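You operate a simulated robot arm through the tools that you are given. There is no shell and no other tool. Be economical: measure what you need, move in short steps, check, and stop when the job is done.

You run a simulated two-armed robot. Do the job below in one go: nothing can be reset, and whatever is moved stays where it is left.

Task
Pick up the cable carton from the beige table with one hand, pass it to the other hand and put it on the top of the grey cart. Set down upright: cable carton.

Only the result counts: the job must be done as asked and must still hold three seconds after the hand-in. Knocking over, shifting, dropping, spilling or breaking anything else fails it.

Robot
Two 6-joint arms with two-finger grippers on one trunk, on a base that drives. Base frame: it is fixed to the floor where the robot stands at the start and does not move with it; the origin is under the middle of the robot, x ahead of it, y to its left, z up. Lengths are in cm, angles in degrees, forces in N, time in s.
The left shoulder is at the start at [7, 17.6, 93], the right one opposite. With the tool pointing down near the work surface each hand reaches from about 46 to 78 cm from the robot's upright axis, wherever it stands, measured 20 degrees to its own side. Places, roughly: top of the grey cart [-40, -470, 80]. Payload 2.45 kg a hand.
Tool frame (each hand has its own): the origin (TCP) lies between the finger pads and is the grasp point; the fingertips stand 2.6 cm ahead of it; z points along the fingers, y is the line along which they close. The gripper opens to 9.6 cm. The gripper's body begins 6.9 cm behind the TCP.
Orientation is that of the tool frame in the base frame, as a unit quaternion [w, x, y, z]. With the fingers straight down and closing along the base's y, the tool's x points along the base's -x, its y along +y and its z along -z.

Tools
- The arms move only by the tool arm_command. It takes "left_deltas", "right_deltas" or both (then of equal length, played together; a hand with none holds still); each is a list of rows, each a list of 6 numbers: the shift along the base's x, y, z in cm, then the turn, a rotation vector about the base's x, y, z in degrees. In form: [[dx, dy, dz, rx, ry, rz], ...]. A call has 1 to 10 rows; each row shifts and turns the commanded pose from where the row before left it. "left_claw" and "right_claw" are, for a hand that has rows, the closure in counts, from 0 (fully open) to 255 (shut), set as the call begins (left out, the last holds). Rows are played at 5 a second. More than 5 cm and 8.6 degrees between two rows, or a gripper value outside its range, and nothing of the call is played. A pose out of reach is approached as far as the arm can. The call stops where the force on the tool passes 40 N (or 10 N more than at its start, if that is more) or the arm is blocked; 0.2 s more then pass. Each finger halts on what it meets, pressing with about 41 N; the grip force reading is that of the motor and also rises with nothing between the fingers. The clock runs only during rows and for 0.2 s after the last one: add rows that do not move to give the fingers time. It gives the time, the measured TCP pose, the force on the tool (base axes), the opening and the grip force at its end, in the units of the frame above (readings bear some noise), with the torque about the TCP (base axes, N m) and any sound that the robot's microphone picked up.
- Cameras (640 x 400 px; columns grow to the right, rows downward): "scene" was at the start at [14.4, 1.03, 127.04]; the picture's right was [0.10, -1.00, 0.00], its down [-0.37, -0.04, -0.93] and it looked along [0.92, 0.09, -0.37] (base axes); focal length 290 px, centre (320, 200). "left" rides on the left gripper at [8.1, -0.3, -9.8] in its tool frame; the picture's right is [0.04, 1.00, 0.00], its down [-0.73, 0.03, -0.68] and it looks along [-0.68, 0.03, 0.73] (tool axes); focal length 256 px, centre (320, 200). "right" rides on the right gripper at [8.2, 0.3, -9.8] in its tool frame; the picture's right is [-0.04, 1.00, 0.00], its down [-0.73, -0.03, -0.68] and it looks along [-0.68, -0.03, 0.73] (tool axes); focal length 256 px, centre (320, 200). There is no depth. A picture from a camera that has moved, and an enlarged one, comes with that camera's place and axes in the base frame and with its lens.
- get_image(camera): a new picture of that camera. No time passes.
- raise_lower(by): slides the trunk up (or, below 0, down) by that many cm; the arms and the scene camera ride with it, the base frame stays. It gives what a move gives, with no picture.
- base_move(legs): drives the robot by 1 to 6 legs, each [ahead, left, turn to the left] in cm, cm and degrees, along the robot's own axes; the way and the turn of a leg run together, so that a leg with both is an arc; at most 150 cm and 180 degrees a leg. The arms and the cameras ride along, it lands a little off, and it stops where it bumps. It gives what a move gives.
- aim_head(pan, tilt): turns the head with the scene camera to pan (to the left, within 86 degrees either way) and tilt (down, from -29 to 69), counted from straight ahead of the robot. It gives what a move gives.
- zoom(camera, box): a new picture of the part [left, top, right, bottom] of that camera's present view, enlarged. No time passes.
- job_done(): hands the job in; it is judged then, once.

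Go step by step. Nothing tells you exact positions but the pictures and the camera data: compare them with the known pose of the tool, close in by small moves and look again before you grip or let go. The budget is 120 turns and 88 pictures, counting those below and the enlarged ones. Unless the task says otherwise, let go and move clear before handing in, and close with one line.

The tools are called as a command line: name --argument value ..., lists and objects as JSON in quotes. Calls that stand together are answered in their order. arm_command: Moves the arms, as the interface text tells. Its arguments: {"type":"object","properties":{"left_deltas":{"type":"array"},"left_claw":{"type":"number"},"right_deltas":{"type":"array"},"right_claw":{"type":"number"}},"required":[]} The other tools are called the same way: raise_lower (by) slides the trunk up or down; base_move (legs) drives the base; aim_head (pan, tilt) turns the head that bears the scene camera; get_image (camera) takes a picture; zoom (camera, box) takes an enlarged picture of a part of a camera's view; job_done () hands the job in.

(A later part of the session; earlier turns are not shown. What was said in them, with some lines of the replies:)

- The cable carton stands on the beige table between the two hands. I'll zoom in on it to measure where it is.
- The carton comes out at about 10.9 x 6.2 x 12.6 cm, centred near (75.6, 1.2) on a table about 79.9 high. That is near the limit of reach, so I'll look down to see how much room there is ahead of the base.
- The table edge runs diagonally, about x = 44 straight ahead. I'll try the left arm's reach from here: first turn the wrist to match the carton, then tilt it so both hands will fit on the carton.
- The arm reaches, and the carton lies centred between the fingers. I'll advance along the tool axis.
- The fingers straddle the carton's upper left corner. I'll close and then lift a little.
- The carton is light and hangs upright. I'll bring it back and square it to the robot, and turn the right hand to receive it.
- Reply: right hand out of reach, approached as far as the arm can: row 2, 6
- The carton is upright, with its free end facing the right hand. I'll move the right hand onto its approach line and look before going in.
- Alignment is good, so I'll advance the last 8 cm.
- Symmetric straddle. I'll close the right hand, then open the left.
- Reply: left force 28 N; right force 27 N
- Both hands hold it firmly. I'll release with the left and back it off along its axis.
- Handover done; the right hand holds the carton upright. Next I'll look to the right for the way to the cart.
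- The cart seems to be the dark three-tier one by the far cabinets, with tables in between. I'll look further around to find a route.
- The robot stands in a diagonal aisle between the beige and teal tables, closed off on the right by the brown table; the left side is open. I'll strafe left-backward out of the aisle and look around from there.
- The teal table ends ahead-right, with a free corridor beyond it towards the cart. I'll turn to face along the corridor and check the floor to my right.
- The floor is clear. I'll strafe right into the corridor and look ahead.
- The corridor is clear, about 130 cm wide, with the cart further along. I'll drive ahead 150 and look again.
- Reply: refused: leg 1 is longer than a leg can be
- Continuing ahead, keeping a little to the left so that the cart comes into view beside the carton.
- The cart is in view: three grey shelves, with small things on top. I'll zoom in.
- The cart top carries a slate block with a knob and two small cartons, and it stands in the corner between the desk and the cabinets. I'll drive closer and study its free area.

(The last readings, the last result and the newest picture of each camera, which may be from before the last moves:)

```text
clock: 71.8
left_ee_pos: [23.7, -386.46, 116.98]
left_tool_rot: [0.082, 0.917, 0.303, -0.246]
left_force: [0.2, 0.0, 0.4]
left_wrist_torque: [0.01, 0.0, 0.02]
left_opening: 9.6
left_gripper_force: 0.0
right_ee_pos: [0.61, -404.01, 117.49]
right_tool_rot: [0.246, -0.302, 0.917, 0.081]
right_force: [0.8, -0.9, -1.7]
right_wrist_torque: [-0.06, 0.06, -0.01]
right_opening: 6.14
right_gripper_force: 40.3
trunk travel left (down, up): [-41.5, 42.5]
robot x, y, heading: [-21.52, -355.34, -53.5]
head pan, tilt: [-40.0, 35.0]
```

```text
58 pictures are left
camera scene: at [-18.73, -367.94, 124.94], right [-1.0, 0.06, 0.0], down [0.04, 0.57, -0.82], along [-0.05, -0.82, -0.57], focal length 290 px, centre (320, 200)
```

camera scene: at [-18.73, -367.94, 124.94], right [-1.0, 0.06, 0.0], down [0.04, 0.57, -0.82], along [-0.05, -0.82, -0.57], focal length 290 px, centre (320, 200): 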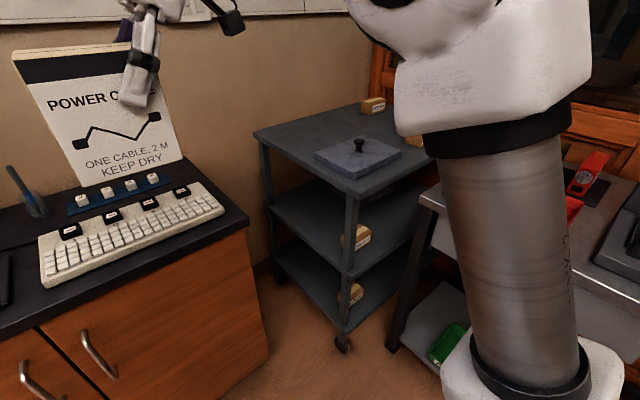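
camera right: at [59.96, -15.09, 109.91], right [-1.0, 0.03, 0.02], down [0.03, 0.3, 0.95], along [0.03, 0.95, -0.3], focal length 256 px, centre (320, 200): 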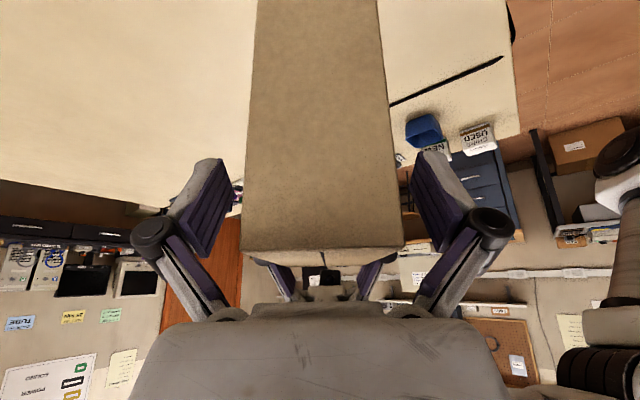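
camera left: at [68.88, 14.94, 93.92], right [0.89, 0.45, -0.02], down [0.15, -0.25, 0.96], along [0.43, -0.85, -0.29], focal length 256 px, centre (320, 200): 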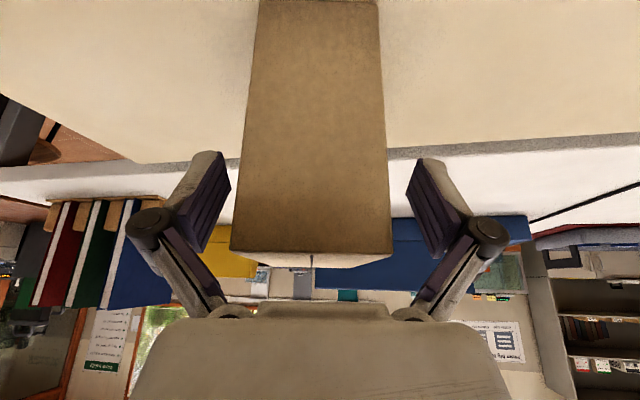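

I take the cart top's corners near (-31,-433) and (2,-482), with a free area to the left of the slate around (-21,-470). The cart has wheels, so I must not touch it; I'll approach in small steps.

base_move --legs '[[20, -20, 0]]'

aim_head --pan -25 --tilt 60

get_image --camera "scene"

```text
clock: 73.8
left_ee_pos: [19.23, -414.77, 116.8]
left_tool_rot: [0.081, 0.918, 0.299, -0.247]
left_force: [0.0, -0.7, -0.2]
left_wrist_torque: [0.0, 0.01, 0.01]
left_opening: 9.61
left_gripper_force: 0.1
right_ee_pos: [-4.01, -432.05, 117.55]
right_tool_rot: [0.246, -0.299, 0.918, 0.081]
right_force: [-0.8, 0.6, -2.9]
right_wrist_torque: [-0.03, 0.08, 0.04]
right_opening: 6.15
right_gripper_force: 41.1
trunk travel left (down, up): [-41.5, 42.5]
robot x, y, heading: [-25.66, -382.77, -54.0]
head pan, tilt: [-40.0, 35.0]
```

```text
clock: 74.7
left_ee_pos: [19.08, -414.55, 116.85]
left_tool_rot: [0.08, 0.919, 0.299, -0.246]
left_force: [0.2, 0.6, 0.3]
left_wrist_torque: [0.02, 0.03, -0.01]
left_opening: 9.61
left_gripper_force: 0.1
right_ee_pos: [-3.98, -432.05, 117.58]
right_tool_rot: [0.246, -0.298, 0.919, 0.08]
right_force: [-0.1, -0.1, -2.3]
right_wrist_torque: [-0.07, 0.07, -0.02]
right_opening: 6.13
right_gripper_force: 40.9
trunk travel left (down, up): [-41.5, 42.5]
robot x, y, heading: [-25.23, -383.36, -53.7]
head pan, tilt: [-25.0, 60.0]
```

```text
57 pictures are left
camera scene: at [-21.14, -393.71, 121.52], right [-0.98, -0.19, 0.0], down [-0.17, 0.85, -0.5], along [0.1, -0.49, -0.87], focal length 290 px, centre (320, 200)
```

scene: 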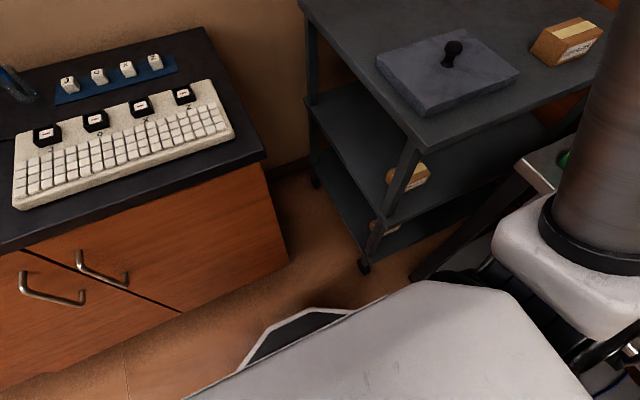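

The view is clear: cart top is about z = 83, and the free area's centre is near (-22.5,-467). I'll edge closer and turn slightly right.

base_move --legs '[[13.5, -5.5, 0], [0, 0, -14]]'

aim_head --pan -25 --tilt 50

get_image --camera "scene"

get_image --camera "right"

```text
clock: 76.9
left_ee_pos: [13.59, -438.35, 116.93]
left_tool_rot: [0.049, 0.948, 0.184, -0.255]
left_force: [-0.6, -0.8, 0.5]
left_wrist_torque: [0.0, -0.01, 0.04]
left_opening: 9.6
left_gripper_force: 0.0
right_ee_pos: [-13.25, -449.42, 117.49]
right_tool_rot: [0.254, -0.185, 0.948, 0.049]
right_force: [0.2, -0.2, -2.0]
right_wrist_torque: [-0.02, 0.07, -0.02]
right_opening: 6.16
right_gripper_force: 41.0
trunk travel left (down, up): [-41.5, 42.5]
robot x, y, heading: [-22.41, -396.91, -67.8]
head pan, tilt: [-25.0, 60.0]
```

```text
clock: 77.6
left_ee_pos: [13.44, -438.19, 116.98]
left_tool_rot: [0.05, 0.948, 0.185, -0.255]
left_force: [0.1, 0.9, 0.3]
left_wrist_torque: [-0.04, -0.01, -0.01]
left_opening: 9.6
left_gripper_force: 0.1
right_ee_pos: [-13.2, -449.44, 117.47]
right_tool_rot: [0.254, -0.185, 0.948, 0.051]
right_force: [1.0, -0.2, -2.0]
right_wrist_torque: [-0.03, 0.05, 0.0]
right_opening: 6.14
right_gripper_force: 40.7
trunk travel left (down, up): [-41.5, 42.5]
robot x, y, heading: [-22.54, -396.58, -68.2]
head pan, tilt: [-25.0, 50.0]
```

```text
56 pictures are left
camera scene: at [-20.65, -409.13, 122.76], right [-1.0, 0.05, 0.0], down [0.04, 0.77, -0.64], along [-0.03, -0.64, -0.77], focal length 290 px, centre (320, 200)
```

scene: 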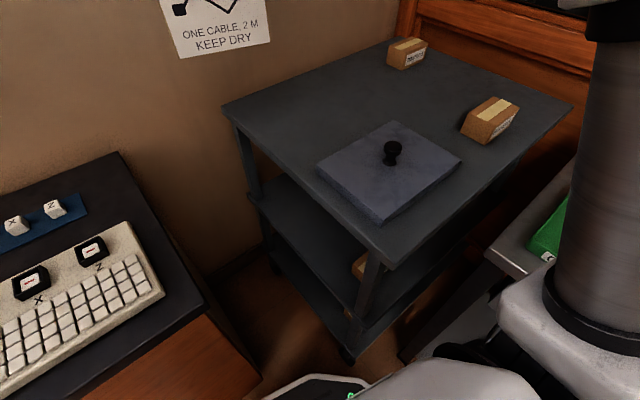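

```text
55 pictures are left
camera right: at [-24.33, -453.7, 121.92], right [-0.34, 0.94, 0.02], down [0.29, 0.08, 0.95], along [0.89, 0.33, -0.3], focal length 256 px, centre (320, 200)
```

right: 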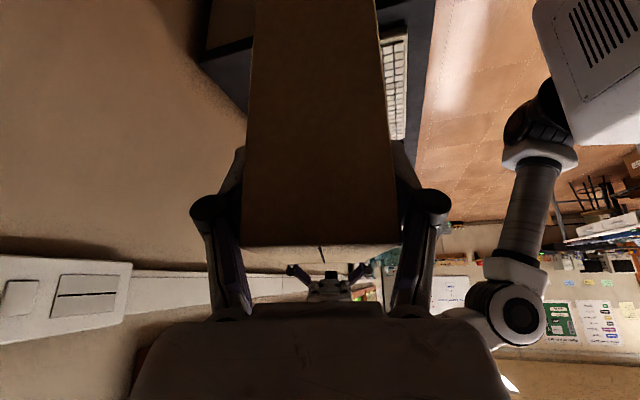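

The whole cart top is in view and the free spot left of the slate is confirmed at about (-20,-468). I'll carry the carton over it, still high, and check.

arm_command --right_deltas '[[-1.94, -3.96, 0, 0, 0, 0], [-1.94, -3.96, 0, 0, 0, 0], [-1.94, -3.96, -1, 0, 0, 0], [-1.94, -3.96, -2, 0, 0, 0], [-1.94, -3.96, -3, 0, 0, 0], [0, 0, -4, 0, 0, 0], [0, 0, -4, 0, 0, 0], [0, 0, 0, 0, 0, 0]]'

get_image --camera "scene"

```text
refused: row 5 steps farther than a row can; nothing moved
```

```text
54 pictures are left
camera scene: at [-20.65, -409.13, 122.76], right [-1.0, 0.05, 0.0], down [0.04, 0.77, -0.64], along [-0.03, -0.64, -0.77], focal length 290 px, centre (320, 200)
```

scene: 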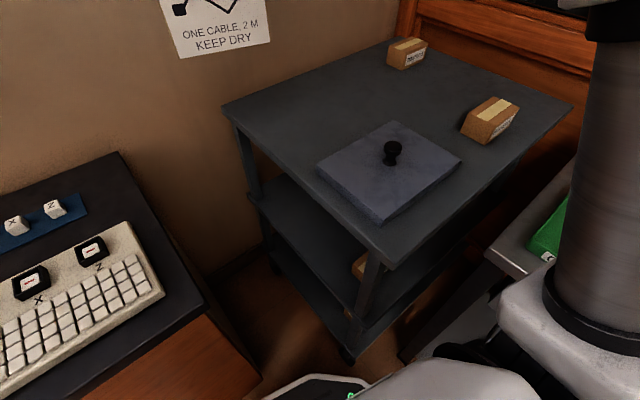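

arm_command --right_deltas '[[-1.94, -3.96, 0, 0, 0, 0], [-1.94, -3.96, 0, 0, 0, 0], [-1.94, -3.96, -1, 0, 0, 0], [-1.94, -3.96, -2, 0, 0, 0], [-1.94, -3.96, -2, 0, 0, 0], [0, 0, -4, 0, 0, 0], [0, 0, -4, 0, 0, 0], [0, 0, 0, 0, 0, 0]]'

aim_head --pan -25 --tilt 35

get_image --camera "scene"

```text
clock: 79.4
left_ee_pos: [13.43, -438.14, 117.0]
left_tool_rot: [0.051, 0.948, 0.185, -0.254]
left_force: [0.9, 0.4, -0.3]
left_wrist_torque: [-0.03, -0.02, 0.02]
left_opening: 9.59
left_gripper_force: 0.1
right_ee_pos: [-23.04, -466.22, 103.6]
right_tool_rot: [0.254, -0.185, 0.948, 0.049]
right_force: [-0.4, 0.8, -2.3]
right_wrist_torque: [-0.03, 0.12, 0.01]
right_opening: 6.16
right_gripper_force: 41.1
right hand out of reach, approached as far as the arm can: row 4, 5
trunk travel left (down, up): [-41.5, 42.5]
robot x, y, heading: [-22.35, -396.81, -67.8]
head pan, tilt: [-25.0, 50.0]
```

```text
clock: 80.2
left_ee_pos: [13.53, -438.34, 116.78]
left_tool_rot: [0.05, 0.948, 0.185, -0.255]
left_force: [0.3, 0.7, 0.9]
left_wrist_torque: [-0.02, -0.04, -0.03]
left_opening: 9.6
left_gripper_force: 0.2
right_ee_pos: [-23.04, -466.38, 103.41]
right_tool_rot: [0.254, -0.185, 0.948, 0.05]
right_force: [-0.4, -0.1, -1.9]
right_wrist_torque: [-0.02, 0.07, -0.01]
right_opening: 6.15
right_gripper_force: 40.9
trunk travel left (down, up): [-41.5, 42.5]
robot x, y, heading: [-22.39, -397.18, -67.8]
head pan, tilt: [-25.0, 35.0]
```

```text
53 pictures are left
camera scene: at [-20.72, -410.26, 124.93], right [-1.0, 0.05, 0.0], down [0.03, 0.57, -0.82], along [-0.04, -0.82, -0.57], focal length 290 px, centre (320, 200)
```

scene: 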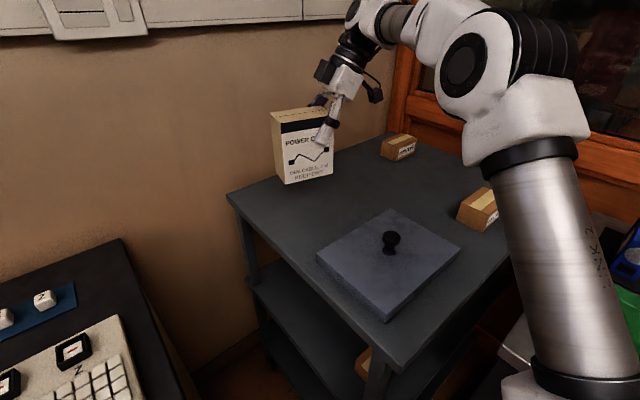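

The carton is above the free spot, at a position that suits. I'll lower it further and check how vertical it is.

arm_command --right_deltas '[[0, 0, -2.5, 0, 0, 0], [0, 0, -2.5, 0, 0, 0], [0, 0, -2, 0, 0, 0], [0, 0, 0, 0, 0, 0]]'

zoom --camera "scene" --box '[210, 100, 450, 250]'

```text
clock: 81.2
left_ee_pos: [13.57, -438.23, 116.91]
left_tool_rot: [0.05, 0.948, 0.185, -0.255]
left_force: [0.2, -0.2, -0.6]
left_wrist_torque: [-0.03, -0.03, 0.01]
left_opening: 9.61
left_gripper_force: 0.0
right_ee_pos: [-23.07, -466.19, 96.25]
right_tool_rot: [0.255, -0.185, 0.948, 0.05]
right_force: [-0.1, 0.0, -2.4]
right_wrist_torque: [-0.05, 0.05, -0.01]
right_opening: 6.18
right_gripper_force: 40.9
trunk travel left (down, up): [-41.5, 42.5]
robot x, y, heading: [-22.34, -396.63, -68.3]
head pan, tilt: [-25.0, 35.0]
```

```text
2.67 times, centred on (330, 175) of scene
camera zoom: at [-20.72, -410.23, 124.94], right [-1.0, 0.05, 0.0], down [0.03, 0.57, -0.82], along [-0.04, -0.82, -0.57], focal length 772 px, centre (293, 267)
```

zoom: 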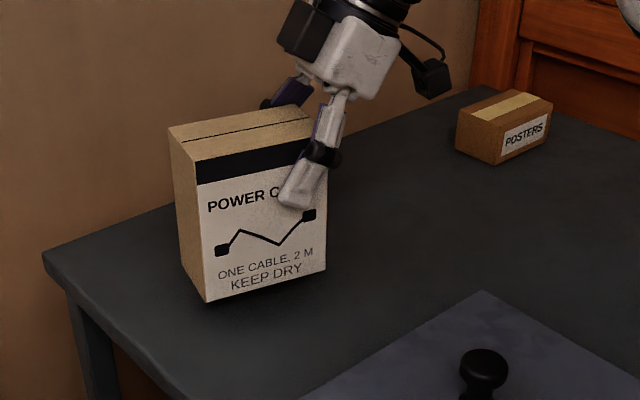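

It hangs vertically over the clear area. I'll lower in fine steps and watch the force.

arm_command --right_deltas '[[0, 0, -0.6, 0, 0, 0], [0, 0, -0.6, 0, 0, 0], [0, 0, -0.6, 0, 0, 0], [0, 0, -0.5, 0, 0, 0], [0, 0, 0, 0, 0, 0]]'

zoom --camera "scene" --box '[250, 130, 370, 230]'

```text
clock: 82.4
left_ee_pos: [13.53, -438.3, 116.96]
left_tool_rot: [0.05, 0.948, 0.185, -0.255]
left_force: [-0.1, -0.1, 0.6]
left_wrist_torque: [-0.05, 0.02, -0.01]
left_opening: 9.59
left_gripper_force: 0.1
right_ee_pos: [-22.91, -466.1, 94.09]
right_tool_rot: [0.254, -0.184, 0.948, 0.05]
right_force: [1.0, -0.3, -2.1]
right_wrist_torque: [-0.02, 0.07, -0.02]
right_opening: 6.13
right_gripper_force: 40.9
trunk travel left (down, up): [-41.5, 42.5]
robot x, y, heading: [-22.37, -397.08, -67.9]
head pan, tilt: [-25.0, 35.0]
```

```text
4.00 times, centred on (310, 180) of scene
camera zoom: at [-20.72, -410.25, 124.94], right [-1.0, 0.05, 0.0], down [0.03, 0.57, -0.82], along [-0.04, -0.82, -0.57], focal length 1158 px, centre (360, 280)
```

zoom: 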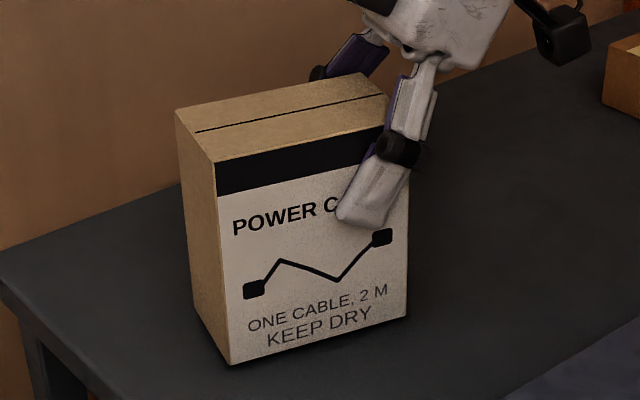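

arm_command --right_deltas '[[0, 0, -0.3, 0, 0, 0], [0, 0, -0.3, 0, 0, 0], [0, 0, -0.3, 0, 0, 0], [0, 0, 0, 0, 0, 0]]'

```text
clock: 83.4
left_ee_pos: [13.35, -438.02, 117.12]
left_tool_rot: [0.05, 0.948, 0.184, -0.255]
left_force: [-1.2, -0.5, 0.2]
left_wrist_torque: [0.0, 0.0, 0.03]
left_opening: 9.6
left_gripper_force: 0.2
right_ee_pos: [-22.86, -466.05, 93.49]
right_tool_rot: [0.254, -0.185, 0.948, 0.045]
right_force: [-4.8, -13.3, 35.6]
right_wrist_torque: [0.34, -0.65, -0.23]
right_opening: 6.16
right_gripper_force: 40.8
trunk travel left (down, up): [-41.5, 42.5]
robot x, y, heading: [-22.03, -396.53, -68.1]
head pan, tilt: [-25.0, 35.0]
```

Contact with the cart top at TCP z of about 93.5. I'll ease the pressure slightly.

arm_command --right_deltas '[[0, 0, 0.25, 0, 0, 0], [0, 0, 0.2, 0, 0, 0], [0, 0, 0, 0, 0, 0]]'

zoom --camera "scene" --box '[250, 130, 370, 230]'

```text
clock: 84.2
left_ee_pos: [13.6, -438.07, 116.92]
left_tool_rot: [0.051, 0.948, 0.186, -0.255]
left_force: [-0.7, -0.4, -0.3]
left_wrist_torque: [0.03, 0.03, -0.01]
left_opening: 9.58
left_gripper_force: 0.0
right_ee_pos: [-22.94, -466.01, 93.66]
right_tool_rot: [0.253, -0.185, 0.948, 0.05]
right_force: [2.3, -5.0, 11.9]
right_wrist_torque: [-0.72, -0.87, -0.18]
right_opening: 6.14
right_gripper_force: 40.9
trunk travel left (down, up): [-41.5, 42.5]
robot x, y, heading: [-22.27, -396.55, -68.2]
head pan, tilt: [-25.0, 35.0]
```

```text
4.00 times, centred on (310, 180) of scene
camera zoom: at [-20.7, -410.1, 124.93], right [-1.0, 0.05, 0.0], down [0.03, 0.57, -0.82], along [-0.04, -0.82, -0.57], focal length 1158 px, centre (360, 280)
```

zoom: 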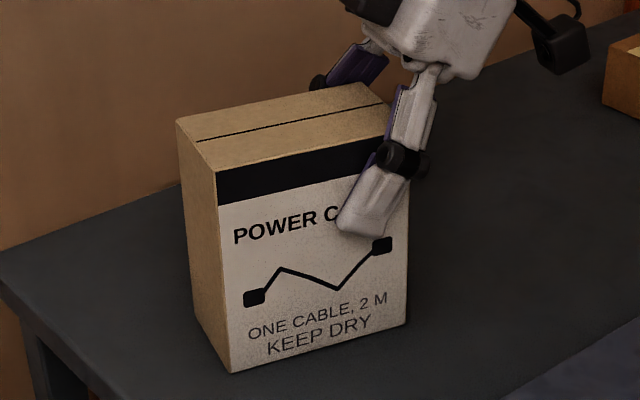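

Resting flat on the cart with light contact. I'll open and back the hand off along its axis.

arm_command --right_deltas '[[0, 0, 0, 0, 0, 0], [0, 0, 0, 0, 0, 0], [0, 0, 0, 0, 0, 0], [0, 0, 0, 0, 0, 0]]' --right_claw 0

zoom --camera "scene" --box '[250, 130, 370, 230]'

get_image --camera "right"

```text
clock: 85.2
left_ee_pos: [13.54, -438.26, 116.86]
left_tool_rot: [0.05, 0.948, 0.185, -0.254]
left_force: [-0.2, -0.7, -0.2]
left_wrist_torque: [0.02, -0.05, 0.0]
left_opening: 9.61
left_gripper_force: 0.0
right_ee_pos: [-22.99, -466.1, 93.72]
right_tool_rot: [0.254, -0.184, 0.948, 0.049]
right_force: [-0.3, 0.3, -0.8]
right_wrist_torque: [0.03, -0.03, 0.0]
right_opening: 9.61
right_gripper_force: 0.0
trunk travel left (down, up): [-41.5, 42.5]
robot x, y, heading: [-22.69, -396.58, -67.9]
head pan, tilt: [-25.0, 35.0]
```

```text
4.00 times, centred on (310, 180) of scene
camera zoom: at [-20.72, -410.21, 124.94], right [-1.0, 0.05, 0.0], down [0.03, 0.57, -0.82], along [-0.04, -0.82, -0.57], focal length 1158 px, centre (360, 280)
```

zoom: 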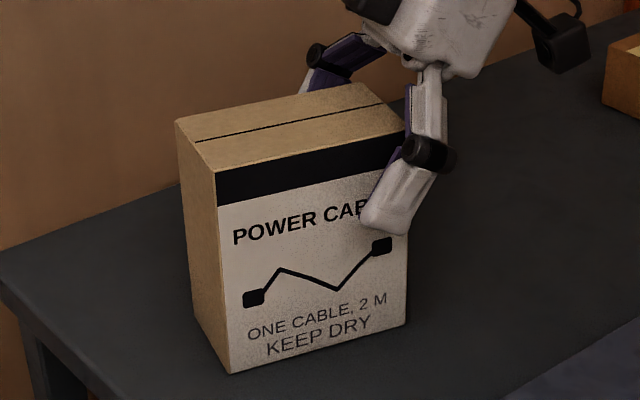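

```text
48 pictures are left
camera right: at [-34.06, -470.33, 98.1], right [-0.34, 0.94, 0.02], down [0.29, 0.08, 0.95], along [0.89, 0.33, -0.3], focal length 256 px, centre (320, 200)
```

right: 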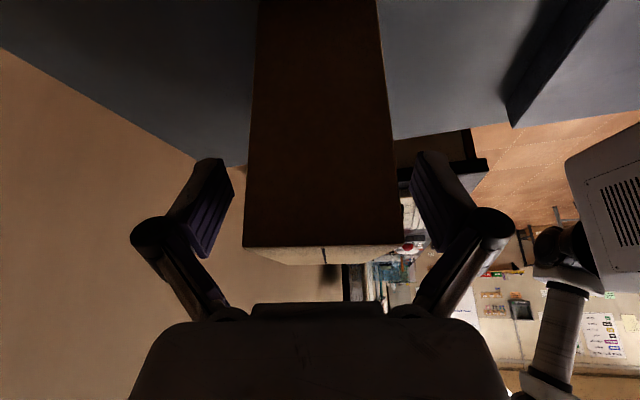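

Released with clearance on both sides. I'll raise the hand straight up and clear.

arm_command --right_deltas '[[0, 0, 1.5, 0, 0, 0], [0, 0, 2, 0, 0, 0], [0, 0, 3, 0, 0, 0], [0, 0, 4, 0, 0, 0], [0, 0, 4, 0, 0, 0], [0, 3, 3, 0, 0, 0], [0, 4, 0, 0, 0, 0], [0, 4, 0, 0, 0, 0], [0, 4, 0, 0, 0, 0], [0, 0, 0, 0, 0, 0]]'

get_image --camera "scene"

```text
clock: 87.4
left_ee_pos: [13.52, -438.49, 116.92]
left_tool_rot: [0.049, 0.948, 0.185, -0.256]
left_force: [0.2, 0.2, 0.5]
left_wrist_torque: [0.0, 0.0, -0.02]
left_opening: 9.58
left_gripper_force: 0.0
right_ee_pos: [-22.88, -451.33, 111.02]
right_tool_rot: [0.254, -0.185, 0.948, 0.051]
right_force: [0.6, 0.1, -0.5]
right_wrist_torque: [0.03, -0.01, 0.04]
right_opening: 9.62
right_gripper_force: 0.0
trunk travel left (down, up): [-41.5, 42.5]
robot x, y, heading: [-22.44, -396.96, -67.8]
head pan, tilt: [-25.0, 35.0]
```

```text
47 pictures are left
camera scene: at [-20.72, -410.38, 124.92], right [-1.0, 0.05, 0.0], down [0.03, 0.57, -0.82], along [-0.04, -0.82, -0.57], focal length 290 px, centre (320, 200)
```

scene: 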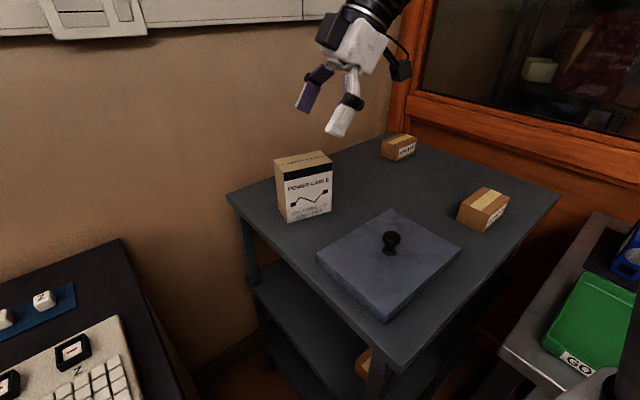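

The carton stands upright on the cart top, nothing else has moved, and both hands are clear. I'm handing in.

job_done

```text
The job is handed in.
```

The cable carton was picked up with the left hand, passed to the right, and set upright on top of the grey cart, with nothing else disturbed that I could see.
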